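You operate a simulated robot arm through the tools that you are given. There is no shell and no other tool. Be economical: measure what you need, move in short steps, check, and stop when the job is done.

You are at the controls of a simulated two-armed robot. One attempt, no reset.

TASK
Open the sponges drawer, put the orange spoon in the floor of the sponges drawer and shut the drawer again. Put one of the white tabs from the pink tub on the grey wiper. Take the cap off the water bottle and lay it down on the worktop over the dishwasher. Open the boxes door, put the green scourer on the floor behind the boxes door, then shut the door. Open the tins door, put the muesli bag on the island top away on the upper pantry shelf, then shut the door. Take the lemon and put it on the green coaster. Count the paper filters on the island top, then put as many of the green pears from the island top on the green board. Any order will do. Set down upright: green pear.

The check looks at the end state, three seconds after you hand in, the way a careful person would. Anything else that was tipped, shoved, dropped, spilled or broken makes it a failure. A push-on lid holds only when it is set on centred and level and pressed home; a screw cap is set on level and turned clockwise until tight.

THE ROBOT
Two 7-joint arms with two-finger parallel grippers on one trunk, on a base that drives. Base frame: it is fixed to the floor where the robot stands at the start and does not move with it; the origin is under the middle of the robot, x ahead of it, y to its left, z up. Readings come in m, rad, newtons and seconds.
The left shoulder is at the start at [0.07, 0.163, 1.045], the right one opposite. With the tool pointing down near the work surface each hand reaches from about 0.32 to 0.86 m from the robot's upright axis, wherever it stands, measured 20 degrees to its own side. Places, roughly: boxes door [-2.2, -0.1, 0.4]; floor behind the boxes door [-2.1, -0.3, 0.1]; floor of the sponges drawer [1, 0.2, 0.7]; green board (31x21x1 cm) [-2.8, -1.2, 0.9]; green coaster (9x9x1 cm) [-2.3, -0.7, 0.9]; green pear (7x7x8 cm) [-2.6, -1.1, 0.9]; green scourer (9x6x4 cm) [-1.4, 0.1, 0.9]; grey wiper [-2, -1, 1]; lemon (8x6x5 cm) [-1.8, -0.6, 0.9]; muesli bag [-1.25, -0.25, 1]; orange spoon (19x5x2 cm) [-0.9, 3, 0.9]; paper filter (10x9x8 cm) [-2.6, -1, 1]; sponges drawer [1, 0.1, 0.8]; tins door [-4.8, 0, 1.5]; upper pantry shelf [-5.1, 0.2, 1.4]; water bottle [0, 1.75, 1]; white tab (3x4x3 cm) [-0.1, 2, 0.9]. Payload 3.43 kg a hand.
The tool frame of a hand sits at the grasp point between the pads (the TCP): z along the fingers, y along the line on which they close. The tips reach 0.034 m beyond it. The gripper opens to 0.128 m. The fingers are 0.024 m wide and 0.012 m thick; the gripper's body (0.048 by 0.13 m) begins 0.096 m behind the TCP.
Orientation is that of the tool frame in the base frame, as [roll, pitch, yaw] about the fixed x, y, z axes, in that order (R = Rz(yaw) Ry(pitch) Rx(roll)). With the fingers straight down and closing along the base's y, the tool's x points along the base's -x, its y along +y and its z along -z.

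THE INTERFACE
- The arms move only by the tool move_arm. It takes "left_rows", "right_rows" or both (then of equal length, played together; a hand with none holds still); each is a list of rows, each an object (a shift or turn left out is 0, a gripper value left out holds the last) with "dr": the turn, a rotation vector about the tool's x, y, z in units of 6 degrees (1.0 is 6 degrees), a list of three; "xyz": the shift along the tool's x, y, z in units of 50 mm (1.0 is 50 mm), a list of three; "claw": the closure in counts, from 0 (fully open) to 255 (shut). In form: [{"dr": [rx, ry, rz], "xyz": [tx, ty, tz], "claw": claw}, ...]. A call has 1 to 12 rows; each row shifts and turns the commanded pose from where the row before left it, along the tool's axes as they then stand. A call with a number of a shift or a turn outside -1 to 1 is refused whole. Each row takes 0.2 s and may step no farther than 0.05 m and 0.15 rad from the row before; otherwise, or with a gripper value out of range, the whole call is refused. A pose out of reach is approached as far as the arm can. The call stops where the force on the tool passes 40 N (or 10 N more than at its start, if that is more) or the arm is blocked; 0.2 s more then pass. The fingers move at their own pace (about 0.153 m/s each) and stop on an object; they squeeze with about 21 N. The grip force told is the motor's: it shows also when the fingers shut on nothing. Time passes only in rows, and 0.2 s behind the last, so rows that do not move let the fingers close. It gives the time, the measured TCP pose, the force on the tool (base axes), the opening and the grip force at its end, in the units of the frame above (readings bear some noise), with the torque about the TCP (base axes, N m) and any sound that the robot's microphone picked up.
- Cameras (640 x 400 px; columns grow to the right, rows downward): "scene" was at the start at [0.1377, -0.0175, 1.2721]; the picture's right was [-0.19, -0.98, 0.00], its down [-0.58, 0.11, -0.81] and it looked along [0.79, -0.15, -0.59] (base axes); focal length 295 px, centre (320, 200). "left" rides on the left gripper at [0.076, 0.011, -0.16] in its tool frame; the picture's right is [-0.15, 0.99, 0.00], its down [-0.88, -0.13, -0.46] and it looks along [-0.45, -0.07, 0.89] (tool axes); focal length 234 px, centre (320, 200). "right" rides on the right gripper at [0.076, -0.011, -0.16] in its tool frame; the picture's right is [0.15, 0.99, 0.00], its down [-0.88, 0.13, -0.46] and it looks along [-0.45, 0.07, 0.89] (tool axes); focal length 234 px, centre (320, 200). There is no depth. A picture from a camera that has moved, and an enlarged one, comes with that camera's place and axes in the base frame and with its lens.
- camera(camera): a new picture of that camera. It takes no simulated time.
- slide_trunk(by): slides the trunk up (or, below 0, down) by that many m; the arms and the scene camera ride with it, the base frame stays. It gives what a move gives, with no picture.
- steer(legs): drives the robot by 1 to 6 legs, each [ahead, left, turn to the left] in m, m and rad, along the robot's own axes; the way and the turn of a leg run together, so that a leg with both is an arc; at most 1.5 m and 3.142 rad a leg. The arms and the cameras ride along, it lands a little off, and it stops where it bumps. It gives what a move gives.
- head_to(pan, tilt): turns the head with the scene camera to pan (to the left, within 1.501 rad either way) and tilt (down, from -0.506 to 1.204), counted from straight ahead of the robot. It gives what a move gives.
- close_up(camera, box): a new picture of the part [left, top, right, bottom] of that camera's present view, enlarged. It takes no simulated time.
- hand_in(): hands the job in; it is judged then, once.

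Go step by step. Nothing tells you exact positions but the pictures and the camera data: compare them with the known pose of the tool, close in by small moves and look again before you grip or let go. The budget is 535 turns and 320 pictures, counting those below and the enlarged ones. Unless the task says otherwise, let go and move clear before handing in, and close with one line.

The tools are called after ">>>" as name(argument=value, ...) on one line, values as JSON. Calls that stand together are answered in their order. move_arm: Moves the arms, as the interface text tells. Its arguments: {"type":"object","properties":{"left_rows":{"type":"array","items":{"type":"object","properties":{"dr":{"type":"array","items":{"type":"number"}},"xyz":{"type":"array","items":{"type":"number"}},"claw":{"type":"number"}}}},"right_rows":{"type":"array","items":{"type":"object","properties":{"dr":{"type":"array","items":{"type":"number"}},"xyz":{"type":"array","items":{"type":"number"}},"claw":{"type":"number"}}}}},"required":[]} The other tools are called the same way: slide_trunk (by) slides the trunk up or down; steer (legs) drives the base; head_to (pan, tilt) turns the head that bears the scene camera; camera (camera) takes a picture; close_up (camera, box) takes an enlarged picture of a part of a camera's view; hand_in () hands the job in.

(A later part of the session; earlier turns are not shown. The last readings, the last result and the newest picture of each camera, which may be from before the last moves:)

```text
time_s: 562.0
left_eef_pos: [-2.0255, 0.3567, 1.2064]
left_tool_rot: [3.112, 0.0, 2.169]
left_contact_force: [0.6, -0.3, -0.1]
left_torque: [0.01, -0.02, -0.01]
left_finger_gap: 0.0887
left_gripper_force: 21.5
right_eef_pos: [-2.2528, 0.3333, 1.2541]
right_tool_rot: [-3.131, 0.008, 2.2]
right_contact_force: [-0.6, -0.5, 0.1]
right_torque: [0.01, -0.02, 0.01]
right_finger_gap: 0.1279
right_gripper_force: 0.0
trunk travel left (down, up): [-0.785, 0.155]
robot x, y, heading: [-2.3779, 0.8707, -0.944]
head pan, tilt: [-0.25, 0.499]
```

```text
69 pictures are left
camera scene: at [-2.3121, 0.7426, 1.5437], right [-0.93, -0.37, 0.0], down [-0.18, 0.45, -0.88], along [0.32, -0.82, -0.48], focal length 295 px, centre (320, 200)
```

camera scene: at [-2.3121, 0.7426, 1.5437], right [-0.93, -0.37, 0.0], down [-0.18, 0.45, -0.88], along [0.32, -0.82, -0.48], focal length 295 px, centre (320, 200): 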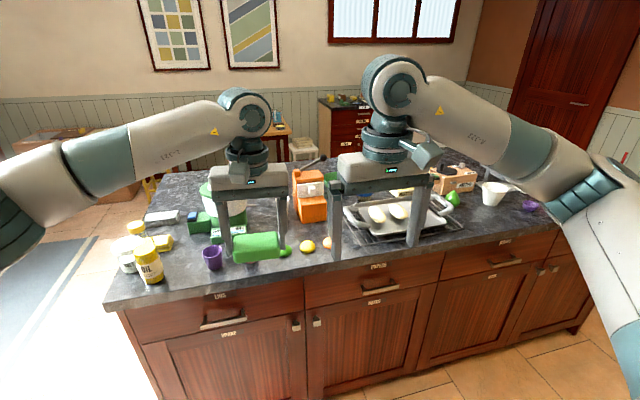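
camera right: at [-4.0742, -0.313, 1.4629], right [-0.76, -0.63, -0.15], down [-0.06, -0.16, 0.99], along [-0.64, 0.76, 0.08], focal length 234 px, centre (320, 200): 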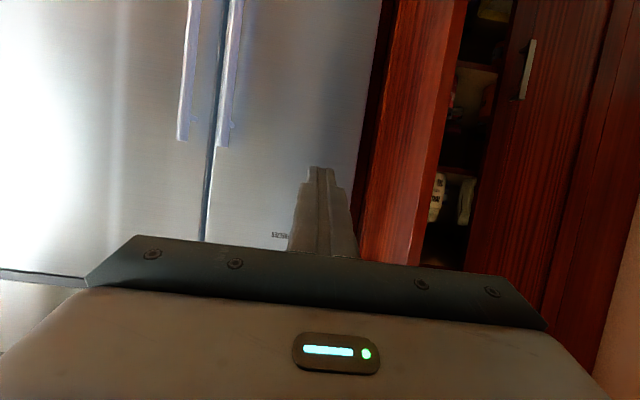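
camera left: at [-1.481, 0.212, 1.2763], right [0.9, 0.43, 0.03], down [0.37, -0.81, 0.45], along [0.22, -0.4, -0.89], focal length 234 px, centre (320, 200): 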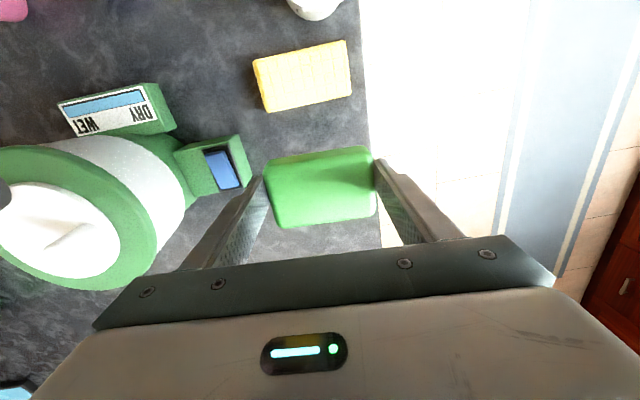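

>>> slide_trunk(by=-0.4)

>>> move_arm(right_rows=[{"dr": [0, -1, 0], "claw": 120}, {"dr": [0, -1, 0]}, {"dr": [0, -1, 0]}, {"dr": [0, -1, 0]}, {"dr": [0, -1, 0]}, {"dr": [0, -1, 0]}, {"dr": [0, -1, 0]}, {"dr": [0, -1, 0]}, {"dr": [0, -1, 0]}])

>>> camera(camera="scene")

>>> camera(camera="right")

```text
time_s: 565.8
left_eef_pos: [-2.0259, 0.3559, 0.8057]
left_tool_rot: [3.113, -0.001, 2.17]
left_contact_force: [-0.2, -0.8, -0.2]
left_torque: [-0.01, 0.0, 0.03]
left_finger_gap: 0.0887
left_gripper_force: 21.0
right_eef_pos: [-2.252, 0.3338, 0.8534]
right_tool_rot: [-3.132, 0.005, 2.198]
right_contact_force: [0.4, 0.2, 0.1]
right_torque: [-0.02, -0.02, 0.0]
right_finger_gap: 0.1277
right_gripper_force: 0.1
trunk travel left (down, up): [-0.385, 0.555]
robot x, y, heading: [-2.3758, 0.8685, -0.944]
head pan, tilt: [-0.25, 0.499]
```

```text
time_s: 567.8
left_eef_pos: [-2.0252, 0.3569, 0.8044]
left_tool_rot: [3.113, 0.0, 2.17]
left_contact_force: [-0.3, 0.7, 0.5]
left_torque: [0.01, 0.02, 0.0]
left_finger_gap: 0.0887
left_gripper_force: 20.7
right_eef_pos: [-2.2198, 0.2978, 0.871]
right_tool_rot: [-3.122, 0.947, 2.214]
right_contact_force: [-0.4, -0.3, -0.5]
right_torque: [0.01, -0.01, 0.03]
right_finger_gap: 0.0677
right_gripper_force: 0.1
right hand out of reach, approached as far as the arm can: row 7, 8, 9
trunk travel left (down, up): [-0.385, 0.555]
robot x, y, heading: [-2.3799, 0.8673, -0.94]
head pan, tilt: [-0.25, 0.499]
```

```text
68 pictures are left
camera scene: at [-2.3118, 0.7422, 1.1437], right [-0.93, -0.37, 0.0], down [-0.18, 0.45, -0.88], along [0.32, -0.82, -0.48], focal length 295 px, centre (320, 200)
```

scene: 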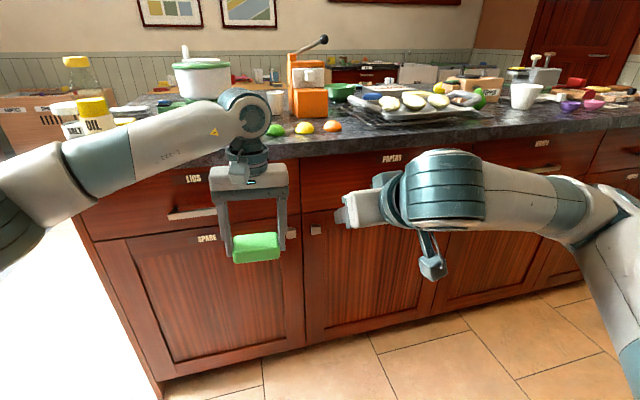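

```text
67 pictures are left
camera right: at [-2.3311, 0.4324, 0.9031], right [0.75, 0.65, -0.13], down [0.2, -0.03, 0.98], along [0.63, -0.76, -0.15], focal length 234 px, centre (320, 200)
```

right: 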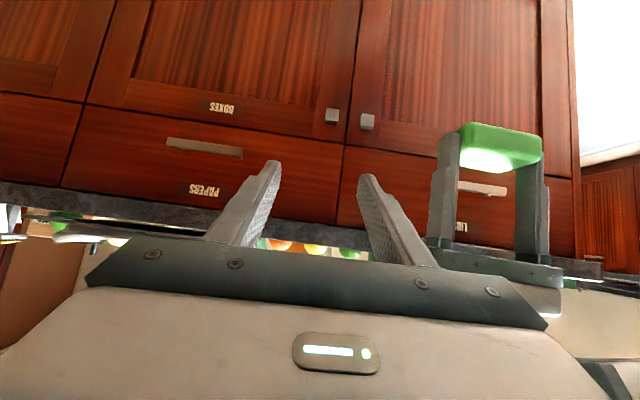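

Knob triangulated at (-2.042, 0.082, 0.654) — straight along the right tool axis. Approach.

>>> move_arm(right_rows=[{"xyz": [0.04, 0.03, 0.875]}, {"xyz": [0.04, 0.03, 0.875]}, {"xyz": [0.04, 0.03, 0.875]}, {"xyz": [0.04, 0.03, 0.875]}, {"xyz": [0.04, 0.03, 0.875]}, {"xyz": [0.04, 0.03, 0.7]}])

>>> camera(camera="right")

```text
time_s: 569.2
left_eef_pos: [-2.025, 0.3558, 0.8038]
left_tool_rot: [3.114, -0.002, 2.17]
left_contact_force: [0.2, -1.3, 0.4]
left_torque: [0.04, -0.01, 0.0]
left_finger_gap: 0.0888
left_gripper_force: 21.0
right_eef_pos: [-2.0988, 0.1423, 0.7154]
right_tool_rot: [-3.122, 0.948, 2.214]
right_contact_force: [0.1, 0.7, 0.9]
right_torque: [0.03, -0.02, 0.02]
right_finger_gap: 0.0676
right_gripper_force: 0.0
trunk travel left (down, up): [-0.385, 0.555]
robot x, y, heading: [-2.3747, 0.868, -0.945]
head pan, tilt: [-0.25, 0.499]
```

```text
66 pictures are left
camera right: at [-2.2103, 0.2771, 0.7464], right [0.75, 0.65, -0.13], down [0.2, -0.03, 0.98], along [0.63, -0.76, -0.15], focal length 234 px, centre (320, 200)
```

right: 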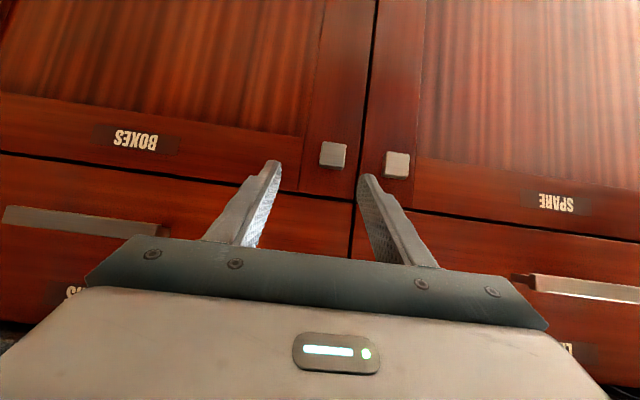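

Narrow the fingers to clear the neighbouring knob and advance onto the BOXES knob.

>>> move_arm(right_rows=[{"claw": 158, "xyz": [0.03, 0.12, 0.3]}, {"xyz": [0.03, 0.12, 0.6]}, {"xyz": [0.03, 0, 0.6]}])

>>> camera(camera="right")

```text
time_s: 570.0
left_eef_pos: [-2.0259, 0.3556, 0.8048]
left_tool_rot: [3.113, -0.002, 2.169]
left_contact_force: [0.2, 0.0, 0.4]
left_torque: [0.05, 0.01, 0.0]
left_finger_gap: 0.0887
left_gripper_force: 20.9
right_eef_pos: [-2.0537, 0.1001, 0.6659]
right_tool_rot: [-3.123, 0.95, 2.212]
right_contact_force: [-0.9, 0.4, -1.1]
right_torque: [-0.01, 0.0, 0.01]
right_finger_gap: 0.0487
right_gripper_force: 0.1
trunk travel left (down, up): [-0.385, 0.555]
robot x, y, heading: [-2.3752, 0.8689, -0.946]
head pan, tilt: [-0.25, 0.499]
```

```text
65 pictures are left
camera right: at [-2.1644, 0.234, 0.6971], right [0.75, 0.65, -0.13], down [0.2, -0.03, 0.98], along [0.63, -0.76, -0.15], focal length 234 px, centre (320, 200)
```

right: 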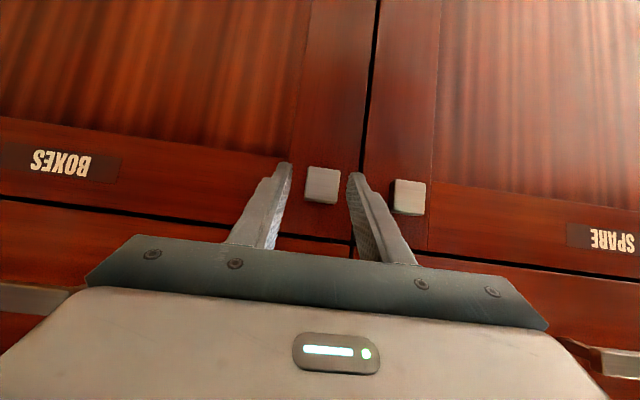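

Knob is between the fingers. Advance the last 2 cm and close.

>>> move_arm(right_rows=[{"xyz": [0.1, 0.03, 0.35]}, {"claw": 255}, {}, {}])

>>> camera(camera="right")

```text
time_s: 571.0
left_eef_pos: [-2.0274, 0.3568, 0.8057]
left_tool_rot: [3.113, 0.0, 2.169]
left_contact_force: [0.9, -0.2, -0.4]
left_torque: [-0.04, 0.0, 0.01]
left_finger_gap: 0.0888
left_gripper_force: 20.8
right_eef_pos: [-2.0444, 0.0913, 0.6534]
right_tool_rot: [-3.125, 0.949, 2.214]
right_contact_force: [-8.6, 9.5, 1.0]
right_torque: [0.49, -1.13, 0.57]
right_finger_gap: 0.0281
right_gripper_force: 44.9
trunk travel left (down, up): [-0.385, 0.555]
robot x, y, heading: [-2.3718, 0.8664, -0.946]
head pan, tilt: [-0.25, 0.499]
```

```text
64 pictures are left
camera right: at [-2.1567, 0.2267, 0.6845], right [0.75, 0.65, -0.13], down [0.2, -0.03, 0.98], along [0.63, -0.76, -0.15], focal length 234 px, centre (320, 200)
```

right: 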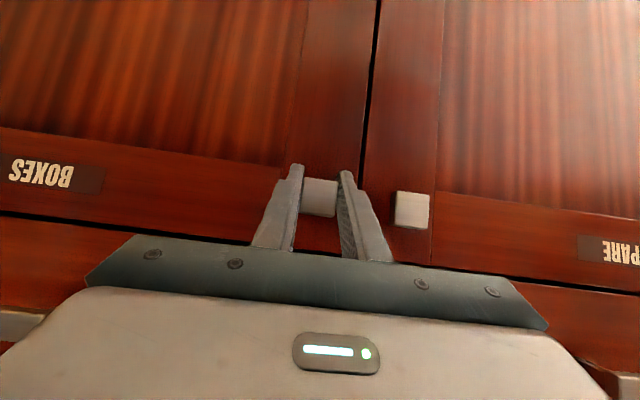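

Knob gripped. Pull the door open along its arc.

>>> move_arm(right_rows=[{"dr": [-0.541, 0, -0.389], "xyz": [0.4, -0.04, -0.555]}, {"dr": [-0.541, 0, -0.389], "xyz": [0.4, -0.04, -0.555]}, {"dr": [-0.541, 0, -0.389], "xyz": [0.4, -0.04, -0.555]}])

>>> camera(camera="scene")

```text
time_s: 571.8
left_eef_pos: [-2.0285, 0.3558, 0.8054]
left_tool_rot: [3.11, 0.0, 2.169]
left_contact_force: [0.1, 0.2, -0.7]
left_torque: [0.02, 0.0, -0.01]
left_finger_gap: 0.0884
left_gripper_force: 21.0
right_eef_pos: [-2.1204, 0.1624, 0.6529]
right_tool_rot: [-3.12, 0.951, 2.421]
right_contact_force: [-8.4, -10.1, 8.6]
right_torque: [0.95, -0.27, -0.05]
right_finger_gap: 0.0281
right_gripper_force: 44.7
trunk travel left (down, up): [-0.385, 0.555]
robot x, y, heading: [-2.3771, 0.8699, -0.942]
head pan, tilt: [-0.25, 0.499]
```

```text
63 pictures are left
camera scene: at [-2.3136, 0.742, 1.1439], right [-0.93, -0.37, 0.0], down [-0.18, 0.45, -0.88], along [0.32, -0.82, -0.48], focal length 295 px, centre (320, 200)
```

scene: 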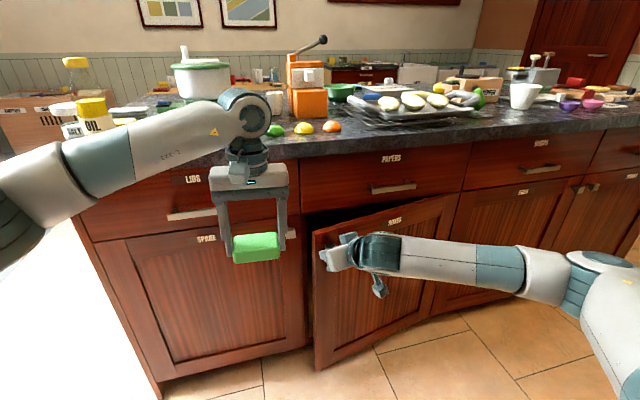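

Opening nicely. Continue the arc.

>>> move_arm(right_rows=[{"dr": [-0.541, 0, -0.389], "xyz": [0.4, -0.08, -0.555]}, {"dr": [-0.541, 0, -0.389], "xyz": [0.4, -0.08, -0.555]}, {"dr": [-0.541, 0, -0.389], "xyz": [0.4, -0.08, -0.555]}, {"dr": [-0.541, 0, -0.389], "xyz": [0.4, -0.08, -0.555]}])

>>> camera(camera="scene")

```text
time_s: 572.8
left_eef_pos: [-2.0273, 0.357, 0.805]
left_tool_rot: [3.112, 0.0, 2.17]
left_contact_force: [0.1, 0.3, -0.8]
left_torque: [-0.01, 0.01, 0.01]
left_finger_gap: 0.0886
left_gripper_force: 20.4
right_eef_pos: [-2.2376, 0.2311, 0.6538]
right_tool_rot: [-3.122, 0.945, 2.7]
right_contact_force: [-12.8, -27.2, 12.5]
right_torque: [0.89, 0.02, -0.58]
right_finger_gap: 0.0278
right_gripper_force: 45.0
trunk travel left (down, up): [-0.385, 0.555]
robot x, y, heading: [-2.3765, 0.8656, -0.948]
head pan, tilt: [-0.25, 0.499]
```

```text
62 pictures are left
camera scene: at [-2.3137, 0.7413, 1.1439], right [-0.93, -0.37, 0.0], down [-0.18, 0.45, -0.88], along [0.32, -0.82, -0.48], focal length 295 px, centre (320, 200)
```

scene: 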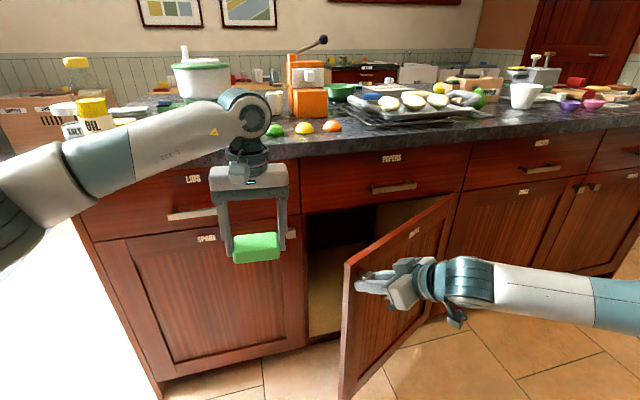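

>>> move_arm(right_rows=[{"xyz": [0, -0.25, 0]}, {"dr": [-0.541, 0, -0.389], "xyz": [0.38, -0.15, -0.53]}, {"dr": [-0.541, 0, -0.389], "xyz": [0.38, -0.15, -0.53]}, {"dr": [-0.541, 0, -0.389], "xyz": [0.38, -0.15, -0.53]}, {"dr": [-0.541, 0, -0.389], "xyz": [0.38, -0.15, -0.53]}])

>>> camera(camera="scene")

```text
time_s: 573.5
left_eef_pos: [-2.0246, 0.3586, 0.8066]
left_tool_rot: [3.115, -0.001, 2.172]
left_contact_force: [0.3, 0.1, -0.4]
left_torque: [0.06, -0.02, -0.05]
left_finger_gap: 0.0888
left_gripper_force: 21.1
right_eef_pos: [-2.2714, 0.243, 0.6537]
right_tool_rot: [3.134, 0.948, 2.78]
right_contact_force: [0.6, 10.1, 7.9]
right_torque: [-1.04, 0.23, -1.37]
right_finger_gap: 0.0283
right_gripper_force: 44.9
trunk travel left (down, up): [-0.385, 0.555]
robot x, y, heading: [-2.3741, 0.8689, -0.938]
head pan, tilt: [-0.25, 0.499]
stopped in row 3 (right hand): the force on the tool passed its limit (the readings are from after the stop); the commanded pose is now the measured one
```

```text
61 pictures are left
camera scene: at [-2.3118, 0.7447, 1.1439], right [-0.93, -0.37, 0.0], down [-0.18, 0.44, -0.88], along [0.33, -0.82, -0.48], focal length 295 px, centre (320, 200)
```

scene: 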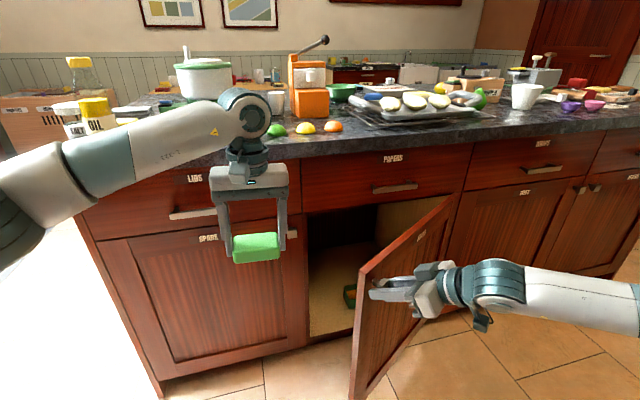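

About 40° open. Release the knob, move the left hand aside, and bring the right hand around to the inner side of the door.

>>> move_arm(right_rows=[{"claw": 120}, {}, {"xyz": [0.35, 0, -0.5]}, {"xyz": [0.55, 0, -0.75]}, {"xyz": [0.5, 0.5, -0.6]}, {"xyz": [0.1, 0.9, -0.1]}, {"xyz": [0.1, 0.9, -0.1]}, {"xyz": [0.1, 0.9, -0.1]}], left_rows=[{"xyz": [0, 0.8, 0]}, {"xyz": [0, 0.8, 0]}, {"xyz": [0, 0.8, 0]}, {}, {}, {}, {}, {}])

>>> camera(camera="scene")

```text
time_s: 575.3
left_eef_pos: [-1.9248, 0.4268, 0.8091]
left_tool_rot: [3.114, -0.001, 2.173]
left_contact_force: [-0.5, -1.0, -0.2]
left_torque: [-0.02, 0.01, 0.04]
left_finger_gap: 0.0885
left_gripper_force: 21.1
right_eef_pos: [-2.364, 0.3278, 0.6253]
right_tool_rot: [3.133, 0.941, 2.778]
right_contact_force: [-0.1, -1.1, 0.2]
right_torque: [0.0, -0.05, 0.03]
right_finger_gap: 0.0676
right_gripper_force: 0.1
right hand out of reach, approached as far as the arm can: row 6, 7, 8
trunk travel left (down, up): [-0.385, 0.555]
robot x, y, heading: [-2.3778, 0.8695, -0.943]
head pan, tilt: [-0.25, 0.499]
```

```text
60 pictures are left
camera scene: at [-2.3112, 0.7435, 1.1437], right [-0.93, -0.37, 0.0], down [-0.18, 0.45, -0.88], along [0.33, -0.82, -0.48], focal length 295 px, centre (320, 200)
```

scene: 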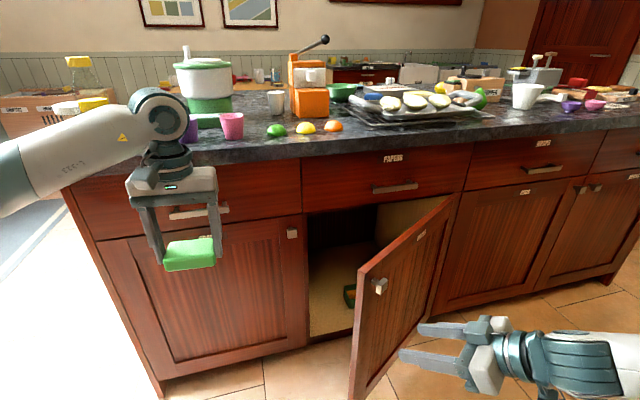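

Rotate the right hand clockwise to point along the door's inner side.

>>> move_arm(right_rows=[{"dr": [0.95, 0, 0.69], "xyz": [0.2, 0, -0.2]}, {"dr": [0.95, 0, 0.69], "xyz": [0.2, 0, -0.2]}, {"dr": [0.95, 0, 0.69]}, {"dr": [0.95, 0, 0.69]}, {"dr": [0.95, 0, 0.69]}, {"dr": [0.95, 0, 0.69], "claw": 255}, {"dr": [0.95, 0, 0.69]}, {"dr": [0.95, 0, 0.69]}])

>>> camera(camera="scene")

```text
time_s: 577.1
left_eef_pos: [-1.9233, 0.4265, 0.8094]
left_tool_rot: [3.115, -0.002, 2.173]
left_contact_force: [-0.3, -0.6, -0.4]
left_torque: [0.0, -0.03, 0.04]
left_finger_gap: 0.0888
left_gripper_force: 20.9
right_eef_pos: [-2.4457, 0.1954, 0.6741]
right_tool_rot: [-3.097, 0.938, 1.987]
right_contact_force: [-0.5, -1.7, 0.0]
right_torque: [0.01, 0.04, -0.02]
right_finger_gap: 0.0
right_gripper_force: 21.0
right hand out of reach, approached as far as the arm can: row 1, 2, 3, 4, 5, 6, 7, 8
trunk travel left (down, up): [-0.385, 0.555]
robot x, y, heading: [-2.3759, 0.8715, -0.94]
head pan, tilt: [-0.25, 0.499]
```

```text
59 pictures are left
camera scene: at [-2.3103, 0.7436, 1.1436], right [-0.93, -0.37, 0.0], down [-0.18, 0.44, -0.88], along [0.33, -0.82, -0.48], focal length 295 px, centre (320, 200)
```

scene: 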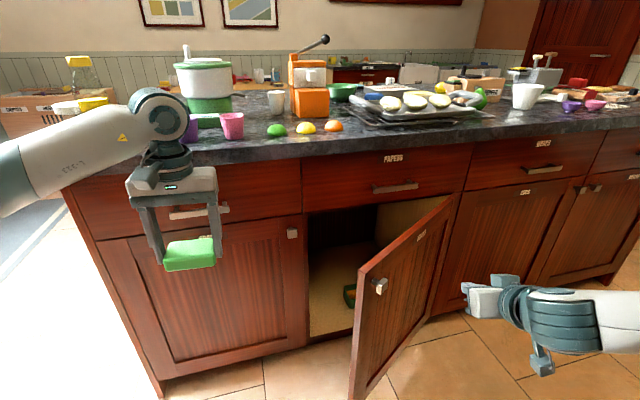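

Use the left hand (compact, pointing down) to push the door from inside instead. First raise the right hand out of the door's way; then lower the left and slide it in.

>>> move_arm(right_rows=[{"xyz": [-0.78, 0, -0.57]}, {"xyz": [-0.78, 0, -0.57]}, {"xyz": [-0.78, 0, -0.57]}, {"xyz": [-0.78, 0, -0.57]}, {"xyz": [-0.78, 0, -0.57]}, {"xyz": [-0.78, 0, -0.57]}, {"xyz": [-0.78, 0, -0.57]}, {}, {}], left_rows=[{"xyz": [0, 0, 0.9]}, {"xyz": [0, 0, 0.9]}, {"xyz": [0, 0, 0.9]}, {"xyz": [0, -0.9, 0]}, {"xyz": [0, -0.9, 0]}, {"xyz": [0, -0.9, 0]}, {"xyz": [0, -0.9, 0]}, {"xyz": [0, -0.9, 0]}, {"xyz": [0, -0.9, 0]}])

>>> camera(camera="scene")

```text
time_s: 579.1
left_eef_pos: [-2.1452, 0.2744, 0.6637]
left_tool_rot: [3.113, 0.0, 2.174]
left_contact_force: [-0.4, 0.9, -0.5]
left_torque: [0.0, -0.02, -0.01]
left_finger_gap: 0.089
left_gripper_force: 20.8
right_eef_pos: [-2.4344, 0.1857, 1.0077]
right_tool_rot: [-3.098, 0.942, 1.985]
right_contact_force: [-0.8, 0.9, 0.3]
right_torque: [0.01, 0.01, 0.01]
right_finger_gap: 0.0
right_gripper_force: 21.6
right hand out of reach, approached as far as the arm can: row 1, 2
trunk travel left (down, up): [-0.385, 0.555]
robot x, y, heading: [-2.3764, 0.8704, -0.942]
head pan, tilt: [-0.25, 0.499]
```

```text
58 pictures are left
camera scene: at [-2.3121, 0.7433, 1.1437], right [-0.93, -0.37, 0.0], down [-0.18, 0.45, -0.88], along [0.33, -0.81, -0.48], focal length 295 px, centre (320, 200)
```

scene: 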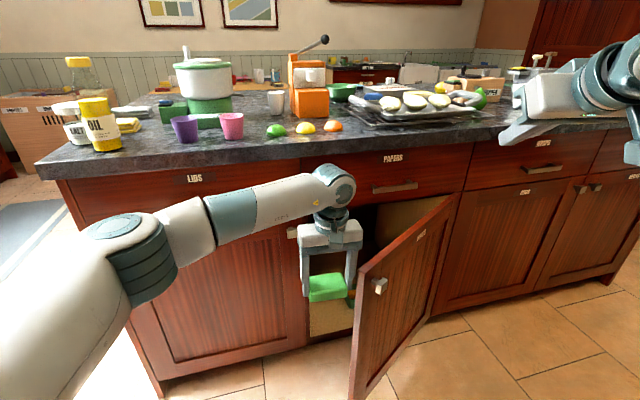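

Now strafe right to push the door open with the left hand.

>>> steer(legs=[[0, -0.3, 0]])

>>> camera(camera="scene")

```text
time_s: 581.1
left_eef_pos: [-2.3884, 0.0988, 0.6646]
left_tool_rot: [3.113, -0.001, 2.173]
left_contact_force: [0.2, -0.1, 0.1]
left_torque: [0.02, 0.0, 0.02]
left_finger_gap: 0.0887
left_gripper_force: 20.5
right_eef_pos: [-2.6789, 0.0092, 1.0077]
right_tool_rot: [-3.099, 0.943, 1.987]
right_contact_force: [-0.1, -0.4, -0.4]
right_torque: [-0.02, -0.02, 0.05]
right_finger_gap: 0.0
right_gripper_force: 20.7
trunk travel left (down, up): [-0.385, 0.555]
robot x, y, heading: [-2.6161, 0.6926, -0.943]
head pan, tilt: [-0.25, 0.499]
```

```text
57 pictures are left
camera scene: at [-2.5558, 0.5652, 1.1437], right [-0.93, -0.37, 0.0], down [-0.18, 0.45, -0.88], along [0.33, -0.81, -0.48], focal length 295 px, centre (320, 200)
```

scene: 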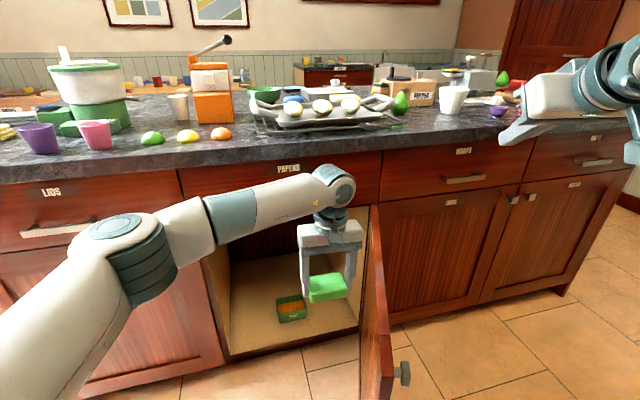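

The door stands ~85° open; inside there's a green box on the floor. Move the right hand further right, shift left a bit, lower the trunk fully.

>>> move_arm(right_rows=[{"xyz": [0, -0.9, 0]}, {"xyz": [0, -0.9, 0]}, {"xyz": [0, -0.9, 0]}, {"xyz": [0, -0.9, 0]}, {"xyz": [0, -0.9, 0]}])

>>> steer(legs=[[0, 0.1, 0]])

>>> slide_trunk(by=-0.36)

>>> camera(camera="scene")

>>> camera(camera="left")

```text
time_s: 582.3
left_eef_pos: [-2.3874, 0.0984, 0.6651]
left_tool_rot: [3.113, 0.001, 2.172]
left_contact_force: [-0.5, 0.4, 0.3]
left_torque: [0.03, -0.02, 0.02]
left_finger_gap: 0.0888
left_gripper_force: 21.5
right_eef_pos: [-2.8884, -0.0738, 1.0139]
right_tool_rot: [-3.095, 0.945, 1.99]
right_contact_force: [0.2, 0.4, -0.6]
right_torque: [0.03, -0.02, 0.02]
right_finger_gap: 0.0
right_gripper_force: 21.0
trunk travel left (down, up): [-0.385, 0.555]
robot x, y, heading: [-2.6185, 0.6905, -0.942]
head pan, tilt: [-0.25, 0.499]
```

```text
time_s: 583.5
left_eef_pos: [-2.3045, 0.1586, 0.6653]
left_tool_rot: [3.115, 0.001, 2.171]
left_contact_force: [0.3, -0.4, 0.0]
left_torque: [0.0, 0.06, 0.01]
left_finger_gap: 0.0889
left_gripper_force: 21.2
right_eef_pos: [-2.8035, -0.0122, 1.0133]
right_tool_rot: [-3.095, 0.943, 1.988]
right_contact_force: [0.0, -0.6, 0.3]
right_torque: [0.03, 0.01, -0.06]
right_finger_gap: 0.0003
right_gripper_force: 20.5
trunk travel left (down, up): [-0.385, 0.555]
robot x, y, heading: [-2.5342, 0.7549, -0.943]
head pan, tilt: [-0.25, 0.499]
```

```text
time_s: 587.0
left_eef_pos: [-2.3054, 0.1585, 0.3043]
left_tool_rot: [3.114, 0.0, 2.17]
left_contact_force: [-0.5, -0.4, 0.6]
left_torque: [-0.04, 0.02, 0.01]
left_finger_gap: 0.0889
left_gripper_force: 20.6
right_eef_pos: [-2.8055, -0.0126, 0.6529]
right_tool_rot: [-3.096, 0.944, 1.986]
right_contact_force: [0.6, 0.4, 0.5]
right_torque: [0.02, 0.0, 0.02]
right_finger_gap: 0.0
right_gripper_force: 21.1
trunk travel left (down, up): [-0.025, 0.915]
robot x, y, heading: [-2.539, 0.7477, -0.943]
head pan, tilt: [-0.25, 0.499]
```

```text
56 pictures are left
camera scene: at [-2.4724, 0.6263, 0.7838], right [-0.93, -0.37, 0.0], down [-0.18, 0.44, -0.88], along [0.33, -0.82, -0.48], focal length 295 px, centre (320, 200)
```

scene: 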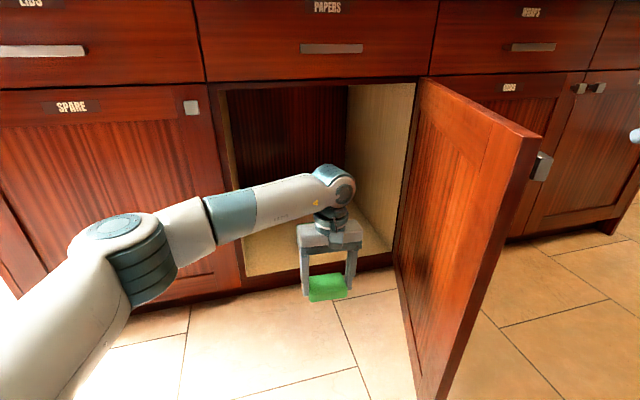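

```text
55 pictures are left
camera left: at [-2.3421, 0.2247, 0.4653], right [0.9, 0.44, 0.03], down [0.38, -0.81, 0.45], along [0.22, -0.4, -0.89], focal length 234 px, centre (320, 200)
```

left: 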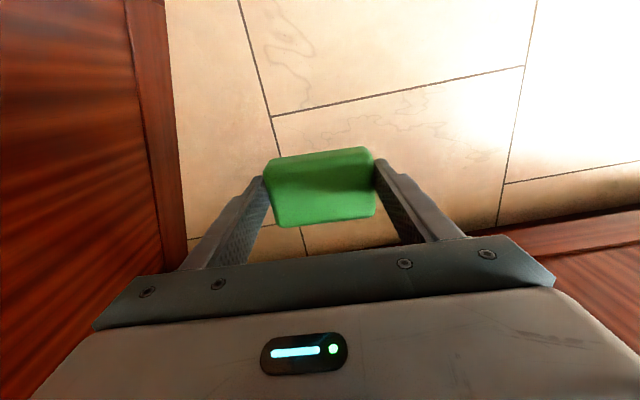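

Shift the hand toward the free left side of the cabinet and drive in.

>>> move_arm(left_rows=[{"xyz": [0, 0.9, 0]}, {"xyz": [0, 0.9, 0]}])

>>> steer(legs=[[0.28, 0, 0]])

>>> camera(camera="left")

>>> camera(camera="scene")

```text
time_s: 587.6
left_eef_pos: [-2.2319, 0.2065, 0.3036]
left_tool_rot: [3.113, 0.001, 2.171]
left_contact_force: [-0.2, 0.1, -0.1]
left_torque: [0.0, -0.06, 0.02]
left_finger_gap: 0.0883
left_gripper_force: 20.9
right_eef_pos: [-2.8051, -0.0129, 0.6529]
right_tool_rot: [-3.095, 0.944, 1.986]
right_contact_force: [-0.5, 0.0, -0.4]
right_torque: [-0.05, -0.02, 0.0]
right_finger_gap: 0.0003
right_gripper_force: 20.8
trunk travel left (down, up): [-0.025, 0.915]
robot x, y, heading: [-2.5368, 0.75, -0.943]
head pan, tilt: [-0.25, 0.499]
```

```text
time_s: 589.4
left_eef_pos: [-2.1004, 0.0211, 0.3014]
left_tool_rot: [3.109, -0.002, 2.139]
left_contact_force: [-0.1, -0.4, -0.2]
left_torque: [-0.01, -0.01, 0.01]
left_finger_gap: 0.0888
left_gripper_force: 20.7
right_eef_pos: [-2.6555, -0.2105, 0.6533]
right_tool_rot: [-3.097, 0.949, 1.996]
right_contact_force: [0.4, -0.9, 0.0]
right_torque: [-0.01, -0.01, 0.0]
right_finger_gap: 0.0
right_gripper_force: 20.9
trunk travel left (down, up): [-0.025, 0.915]
robot x, y, heading: [-2.3926, 0.5543, -0.925]
head pan, tilt: [-0.25, 0.499]
stopped in leg 1: the robot was blocked; the commanded pose is now the measured one
```

```text
54 pictures are left
camera left: at [-2.1344, 0.0877, 0.4636], right [0.91, 0.41, 0.03], down [0.35, -0.82, 0.45], along [0.21, -0.4, -0.89], focal length 234 px, centre (320, 200)
```

left: 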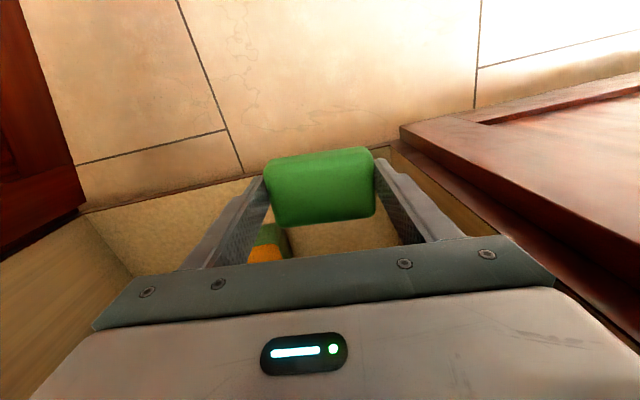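

```text
53 pictures are left
camera scene: at [-2.3289, 0.4329, 0.7844], right [-0.93, -0.38, 0.0], down [-0.18, 0.44, -0.88], along [0.33, -0.81, -0.48], focal length 295 px, centre (320, 200)
```

scene: 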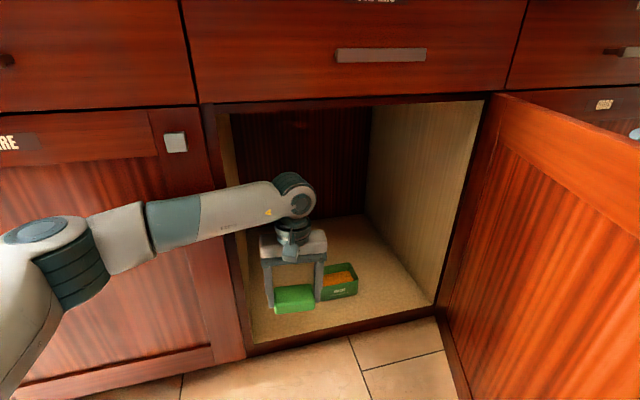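

Blocked by the forearm at the jamb. Back 3 cm and tilt the fingers forward to reach the extra 10 cm.

>>> steer(legs=[[-0.04, 0, -0.02]])

>>> move_arm(left_rows=[{"dr": [0, -1, 0]}, {"dr": [0, -1, 0]}, {"dr": [0, -1, 0]}, {"dr": [0, -1, 0]}, {"dr": [0, -1, 0]}, {"dr": [0, -1, 0]}])

>>> camera(camera="scene")

```text
time_s: 590.3
left_eef_pos: [-2.1314, 0.0454, 0.2966]
left_tool_rot: [3.11, -0.013, 2.123]
left_contact_force: [0.3, -0.2, -0.7]
left_torque: [0.01, 0.0, 0.0]
left_finger_gap: 0.0886
left_gripper_force: 20.8
right_eef_pos: [-2.6911, -0.1748, 0.6522]
right_tool_rot: [-3.098, 0.942, 1.978]
right_contact_force: [-0.3, 0.3, -0.8]
right_torque: [-0.02, 0.01, 0.02]
right_finger_gap: 0.0001
right_gripper_force: 20.8
trunk travel left (down, up): [-0.025, 0.915]
robot x, y, heading: [-2.4147, 0.5892, -0.953]
head pan, tilt: [-0.25, 0.499]
```

```text
time_s: 591.7
left_eef_pos: [-2.1314, 0.0452, 0.2976]
left_tool_rot: [3.103, 0.618, 2.099]
left_contact_force: [-0.8, 0.2, 0.6]
left_torque: [-0.02, -0.01, 0.0]
left_finger_gap: 0.0887
left_gripper_force: 21.1
right_eef_pos: [-2.6909, -0.1751, 0.6525]
right_tool_rot: [-3.096, 0.942, 1.979]
right_contact_force: [-0.6, -0.4, 0.1]
right_torque: [-0.01, 0.01, -0.02]
right_finger_gap: 0.0001
right_gripper_force: 20.8
trunk travel left (down, up): [-0.025, 0.915]
robot x, y, heading: [-2.4194, 0.5845, -0.953]
head pan, tilt: [-0.25, 0.499]
```

```text
52 pictures are left
camera scene: at [-2.3528, 0.4609, 0.7837], right [-0.93, -0.36, 0.0], down [-0.17, 0.45, -0.88], along [0.32, -0.82, -0.48], focal length 295 px, centre (320, 200)
```

scene: 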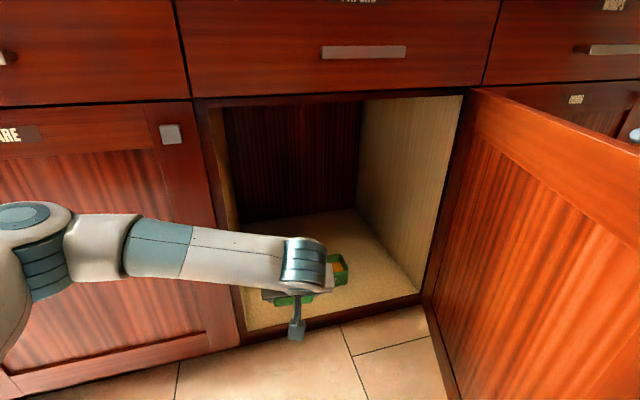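

>>> move_arm(left_rows=[{"xyz": [-0.71, 0.15, 0.5]}, {"xyz": [-0.71, 0.15, 0.5]}, {"xyz": [-0.71, 0.1, 0.5]}])

>>> camera(camera="left")

>>> camera(camera="scene")

```text
time_s: 592.5
left_eef_pos: [-2.0453, -0.0556, 0.2992]
left_tool_rot: [3.102, 0.617, 2.098]
left_contact_force: [-0.1, 0.2, -0.3]
left_torque: [0.02, -0.01, -0.01]
left_finger_gap: 0.0886
left_gripper_force: 21.2
right_eef_pos: [-2.6931, -0.1745, 0.6513]
right_tool_rot: [-3.097, 0.942, 1.977]
right_contact_force: [0.1, -0.4, 0.4]
right_torque: [-0.02, -0.01, 0.02]
right_finger_gap: 0.0001
right_gripper_force: 21.3
trunk travel left (down, up): [-0.025, 0.915]
robot x, y, heading: [-2.4134, 0.5874, -0.95]
head pan, tilt: [-0.25, 0.499]
```

```text
51 pictures are left
camera left: at [-2.1189, 0.0804, 0.3865], right [0.9, 0.41, 0.12], down [0.1, -0.47, 0.88], along [0.42, -0.78, -0.47], focal length 234 px, centre (320, 200)
```

left: 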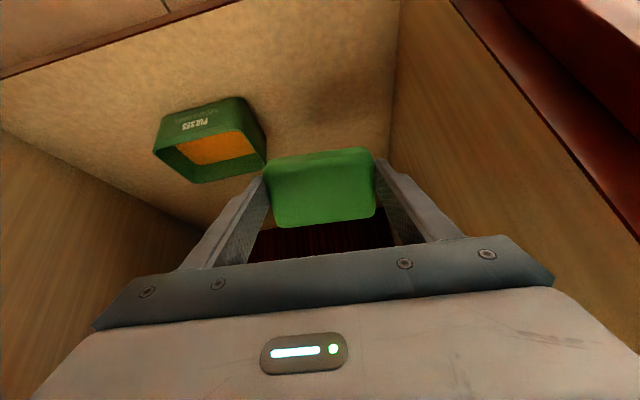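

```text
50 pictures are left
camera scene: at [-2.3528, 0.4609, 0.7837], right [-0.93, -0.36, 0.0], down [-0.17, 0.45, -0.88], along [0.32, -0.82, -0.48], focal length 295 px, centre (320, 200)
```

scene: 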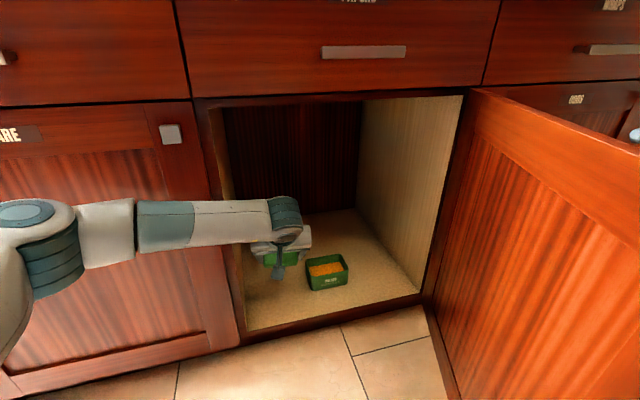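

Plenty of space beside the box. Lower the scourer.

>>> move_arm(left_rows=[{"xyz": [0.5, 0, 0.7]}, {"xyz": [0.5, 0, 0.7]}, {"xyz": [0.35, 0, 0.5]}])

>>> camera(camera="left")

```text
time_s: 593.3
left_eef_pos: [-2.042, -0.0516, 0.1821]
left_tool_rot: [3.104, 0.615, 2.101]
left_contact_force: [0.8, -0.2, -1.1]
left_torque: [0.05, 0.05, 0.01]
left_finger_gap: 0.0886
left_gripper_force: 21.1
right_eef_pos: [-2.6916, -0.1755, 0.6514]
right_tool_rot: [-3.096, 0.944, 1.978]
right_contact_force: [0.2, 0.1, 0.0]
right_torque: [0.02, -0.01, -0.03]
right_finger_gap: 0.0
right_gripper_force: 21.3
trunk travel left (down, up): [-0.025, 0.915]
robot x, y, heading: [-2.4175, 0.5889, -0.947]
head pan, tilt: [-0.25, 0.499]
```

```text
49 pictures are left
camera left: at [-2.115, 0.0844, 0.2698], right [0.9, 0.41, 0.12], down [0.1, -0.47, 0.88], along [0.42, -0.78, -0.47], focal length 234 px, centre (320, 200)
```

left: 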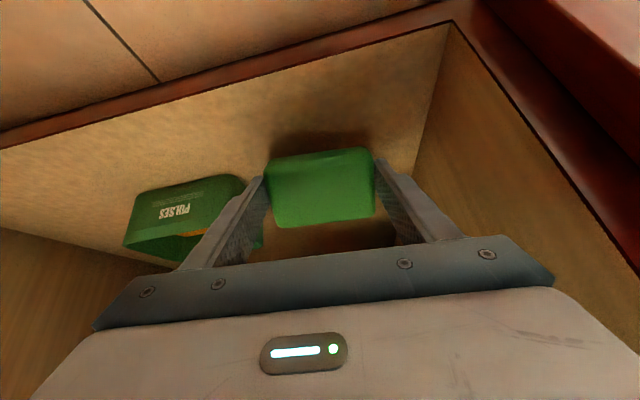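

>>> move_arm(left_rows=[{"xyz": [0.12, 0.1, 0.17]}, {"xyz": [0.07, 0, 0.1]}, {"xyz": [0.07, 0, 0.1]}, {"xyz": [0.07, 0, 0.1]}])

>>> camera(camera="scene")

```text
time_s: 594.3
left_eef_pos: [-2.0364, -0.051, 0.1593]
left_tool_rot: [3.103, 0.627, 2.101]
left_contact_force: [8.2, -3.0, 31.1]
left_torque: [-0.57, 0.0, 0.01]
left_finger_gap: 0.0896
left_gripper_force: 21.3
right_eef_pos: [-2.6931, -0.1745, 0.6535]
right_tool_rot: [-3.1, 0.947, 1.979]
right_contact_force: [0.1, -0.2, 0.1]
right_torque: [0.03, -0.02, -0.01]
right_finger_gap: 0.0001
right_gripper_force: 21.2
trunk travel left (down, up): [-0.025, 0.915]
robot x, y, heading: [-2.4172, 0.5888, -0.949]
head pan, tilt: [-0.25, 0.499]
```

```text
48 pictures are left
camera scene: at [-2.3537, 0.4628, 0.7846], right [-0.93, -0.36, 0.0], down [-0.17, 0.44, -0.88], along [0.32, -0.82, -0.48], focal length 295 px, centre (320, 200)
```

scene: 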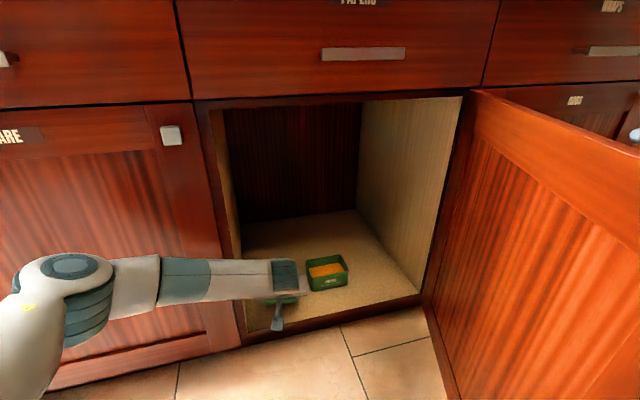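

Floor contact. Ease off and release, then withdraw upward and out.

>>> move_arm(left_rows=[{"xyz": [-0.03, 0, -0.05]}, {"claw": 52}, {}, {}, {"xyz": [-0.3, 0, -0.4]}, {"xyz": [0, 0, -0.7]}])

>>> camera(camera="left")

```text
time_s: 595.7
left_eef_pos: [-2.0495, -0.0325, 0.2099]
left_tool_rot: [3.103, 0.613, 2.098]
left_contact_force: [0.3, 0.1, -0.7]
left_torque: [0.04, 0.0, 0.01]
left_finger_gap: 0.1017
left_gripper_force: 0.0
right_eef_pos: [-2.6922, -0.1757, 0.6515]
right_tool_rot: [-3.095, 0.944, 1.976]
right_contact_force: [0.3, 0.0, -0.7]
right_torque: [-0.01, -0.03, -0.01]
right_finger_gap: 0.0
right_gripper_force: 20.9
trunk travel left (down, up): [-0.025, 0.915]
robot x, y, heading: [-2.4171, 0.5847, -0.953]
head pan, tilt: [-0.25, 0.499]
```

```text
47 pictures are left
camera left: at [-2.1233, 0.1036, 0.2981], right [0.9, 0.41, 0.12], down [0.1, -0.47, 0.88], along [0.42, -0.78, -0.47], focal length 234 px, centre (320, 200)
```

left: 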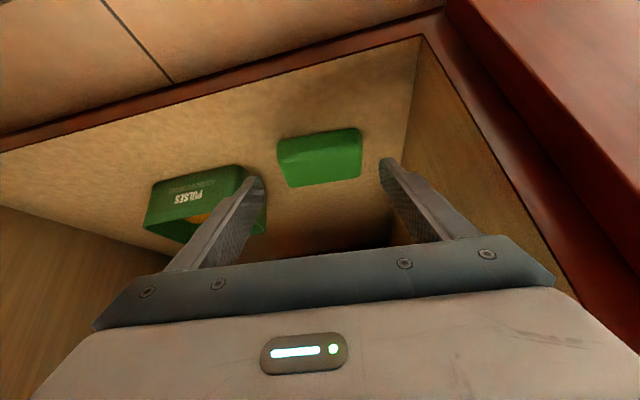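

The scourer lies flat inside. Back the robot out.

>>> move_arm(left_rows=[{"xyz": [-0.5, 0, -0.7]}, {"xyz": [-0.3, 0, -0.5]}])

>>> steer(legs=[[-0.35, 0, 0]])

>>> camera(camera="scene")

```text
time_s: 596.3
left_eef_pos: [-2.0521, -0.0323, 0.2804]
left_tool_rot: [3.101, 0.616, 2.098]
left_contact_force: [-0.3, -0.3, -0.4]
left_torque: [-0.02, 0.0, 0.01]
left_finger_gap: 0.1014
left_gripper_force: 0.0
right_eef_pos: [-2.6926, -0.1749, 0.6526]
right_tool_rot: [-3.095, 0.943, 1.979]
right_contact_force: [-1.1, -0.2, 0.0]
right_torque: [-0.02, -0.01, 0.03]
right_finger_gap: 0.0001
right_gripper_force: 21.5
trunk travel left (down, up): [-0.025, 0.915]
robot x, y, heading: [-2.4168, 0.5859, -0.95]
head pan, tilt: [-0.25, 0.499]
```

```text
time_s: 598.6
left_eef_pos: [-2.2597, 0.2501, 0.2801]
left_tool_rot: [3.104, 0.615, 2.089]
left_contact_force: [-0.5, -0.1, 0.6]
left_torque: [0.0, 0.0, 0.0]
left_finger_gap: 0.1018
left_gripper_force: 0.0
right_eef_pos: [-2.9018, 0.1139, 0.6512]
right_tool_rot: [-3.098, 0.943, 1.966]
right_contact_force: [1.6, -0.1, -0.1]
right_torque: [0.01, 0.03, 0.02]
right_finger_gap: 0.0
right_gripper_force: 21.5
trunk travel left (down, up): [-0.025, 0.915]
robot x, y, heading: [-2.6213, 0.8695, -0.961]
head pan, tilt: [-0.25, 0.499]
```

```text
46 pictures are left
camera scene: at [-2.5555, 0.7464, 0.7837], right [-0.94, -0.35, 0.0], down [-0.17, 0.45, -0.88], along [0.31, -0.82, -0.48], focal length 295 px, centre (320, 200)
```

scene: 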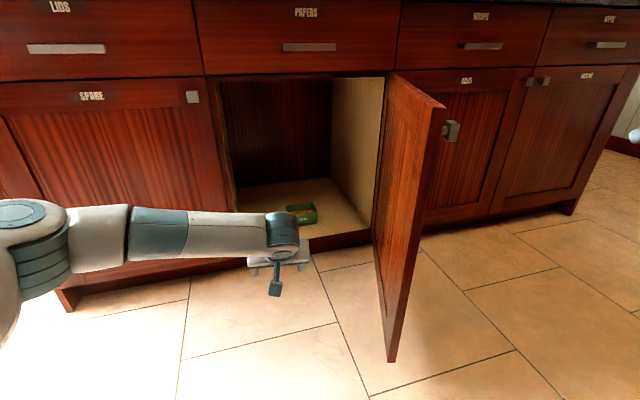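

Now close the door with the right hand from its outer side. Pull the left hand back, move forward a bit, then strafe left pushing the door.

>>> move_arm(left_rows=[{"xyz": [0.7, 0.5, -0.45]}, {"xyz": [0.7, 0.5, -0.45]}, {"xyz": [0.5, 0.5, -0.3]}])

>>> steer(legs=[[0.18, 0, 0.02]])

>>> camera(camera="right")

>>> steer(legs=[[0, 0.3, 0]])

>>> camera(camera="scene")

```text
time_s: 599.4
left_eef_pos: [-2.2513, 0.3845, 0.2756]
left_tool_rot: [3.103, 0.616, 2.088]
left_contact_force: [-0.1, 0.0, 0.4]
left_torque: [0.01, 0.0, -0.01]
left_finger_gap: 0.1021
left_gripper_force: 0.0
right_eef_pos: [-2.9012, 0.1147, 0.6507]
right_tool_rot: [-3.097, 0.945, 1.967]
right_contact_force: [0.4, -0.1, -0.5]
right_torque: [-0.01, -0.01, 0.03]
right_finger_gap: 0.0
right_gripper_force: 20.7
trunk travel left (down, up): [-0.025, 0.915]
robot x, y, heading: [-2.6157, 0.8782, -0.964]
head pan, tilt: [-0.25, 0.499]
```

```text
time_s: 600.9
left_eef_pos: [-2.1388, 0.2468, 0.2758]
left_tool_rot: [3.103, 0.617, 2.103]
left_contact_force: [0.0, 0.3, 0.2]
left_torque: [0.02, 0.02, -0.01]
left_finger_gap: 0.1016
left_gripper_force: 0.2
right_eef_pos: [-2.7857, -0.0349, 0.6517]
right_tool_rot: [-3.097, 0.944, 1.983]
right_contact_force: [0.1, 0.5, -0.6]
right_torque: [-0.02, 0.01, -0.03]
right_finger_gap: 0.0
right_gripper_force: 21.0
trunk travel left (down, up): [-0.025, 0.915]
robot x, y, heading: [-2.5156, 0.7259, -0.942]
head pan, tilt: [-0.25, 0.499]
```

```text
45 pictures are left
camera right: at [-2.8599, 0.1222, 0.6844], right [0.88, 0.44, -0.14], down [0.2, -0.08, 0.98], along [0.42, -0.89, -0.16], focal length 234 px, centre (320, 200)
```

right: 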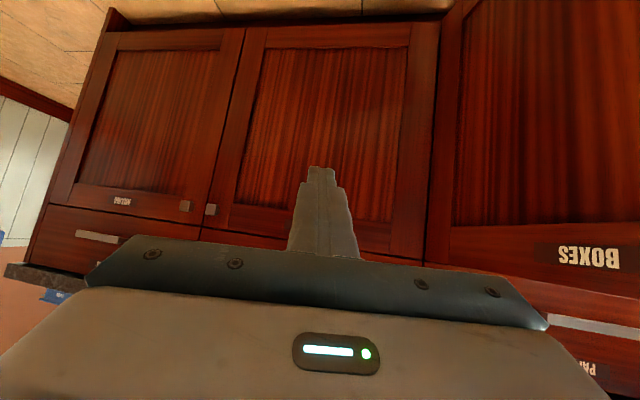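

```text
time_s: 602.9
left_eef_pos: [-1.8933, 0.4253, 0.2755]
left_tool_rot: [3.103, 0.615, 2.11]
left_contact_force: [0.2, -0.2, 0.3]
left_torque: [-0.01, -0.02, 0.0]
left_finger_gap: 0.1016
left_gripper_force: 0.1
right_eef_pos: [-2.536, 0.1415, 0.6523]
right_tool_rot: [-3.098, 0.944, 1.987]
right_contact_force: [0.0, 0.2, 0.2]
right_torque: [0.05, -0.01, -0.01]
right_finger_gap: 0.0
right_gripper_force: 20.5
trunk travel left (down, up): [-0.025, 0.915]
robot x, y, heading: [-2.2686, 0.9033, -0.945]
head pan, tilt: [-0.25, 0.499]
```

```text
44 pictures are left
camera scene: at [-2.2039, 0.7808, 0.7837], right [-0.93, -0.37, 0.0], down [-0.18, 0.44, -0.88], along [0.33, -0.82, -0.48], focal length 295 px, centre (320, 200)
```

scene: 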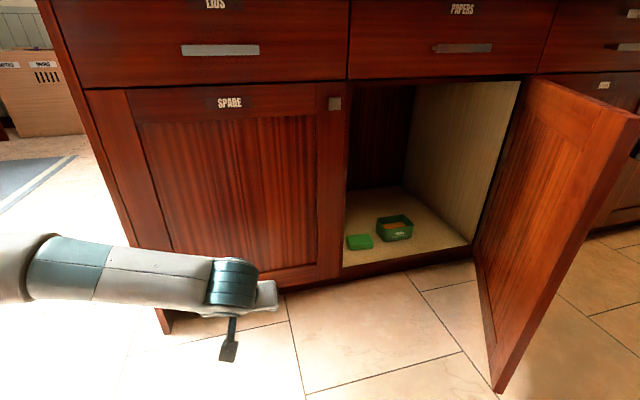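

Scourer visible inside; the door is moving. Keep strafing left.

>>> steer(legs=[[0, 0.22, 0]])

>>> camera(camera="scene")

```text
time_s: 604.6
left_eef_pos: [-1.7213, 0.5502, 0.2756]
left_tool_rot: [3.103, 0.617, 2.112]
left_contact_force: [0.2, -1.7, -0.2]
left_torque: [-0.03, 0.03, 0.02]
left_finger_gap: 0.102
left_gripper_force: 0.1
right_eef_pos: [-2.3645, 0.2653, 0.652]
right_tool_rot: [-3.098, 0.944, 1.99]
right_contact_force: [0.8, 0.6, 0.2]
right_torque: [0.0, -0.02, 0.01]
right_finger_gap: 0.0001
right_gripper_force: 21.0
trunk travel left (down, up): [-0.025, 0.915]
robot x, y, heading: [-2.0967, 1.0283, -0.94]
head pan, tilt: [-0.25, 0.499]
```

```text
43 pictures are left
camera scene: at [-2.0326, 0.9055, 0.7837], right [-0.93, -0.37, 0.0], down [-0.18, 0.44, -0.88], along [0.33, -0.81, -0.48], focal length 295 px, centre (320, 200)
```

scene: 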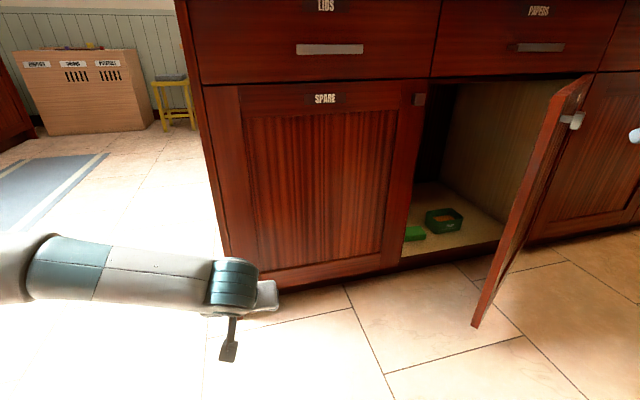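

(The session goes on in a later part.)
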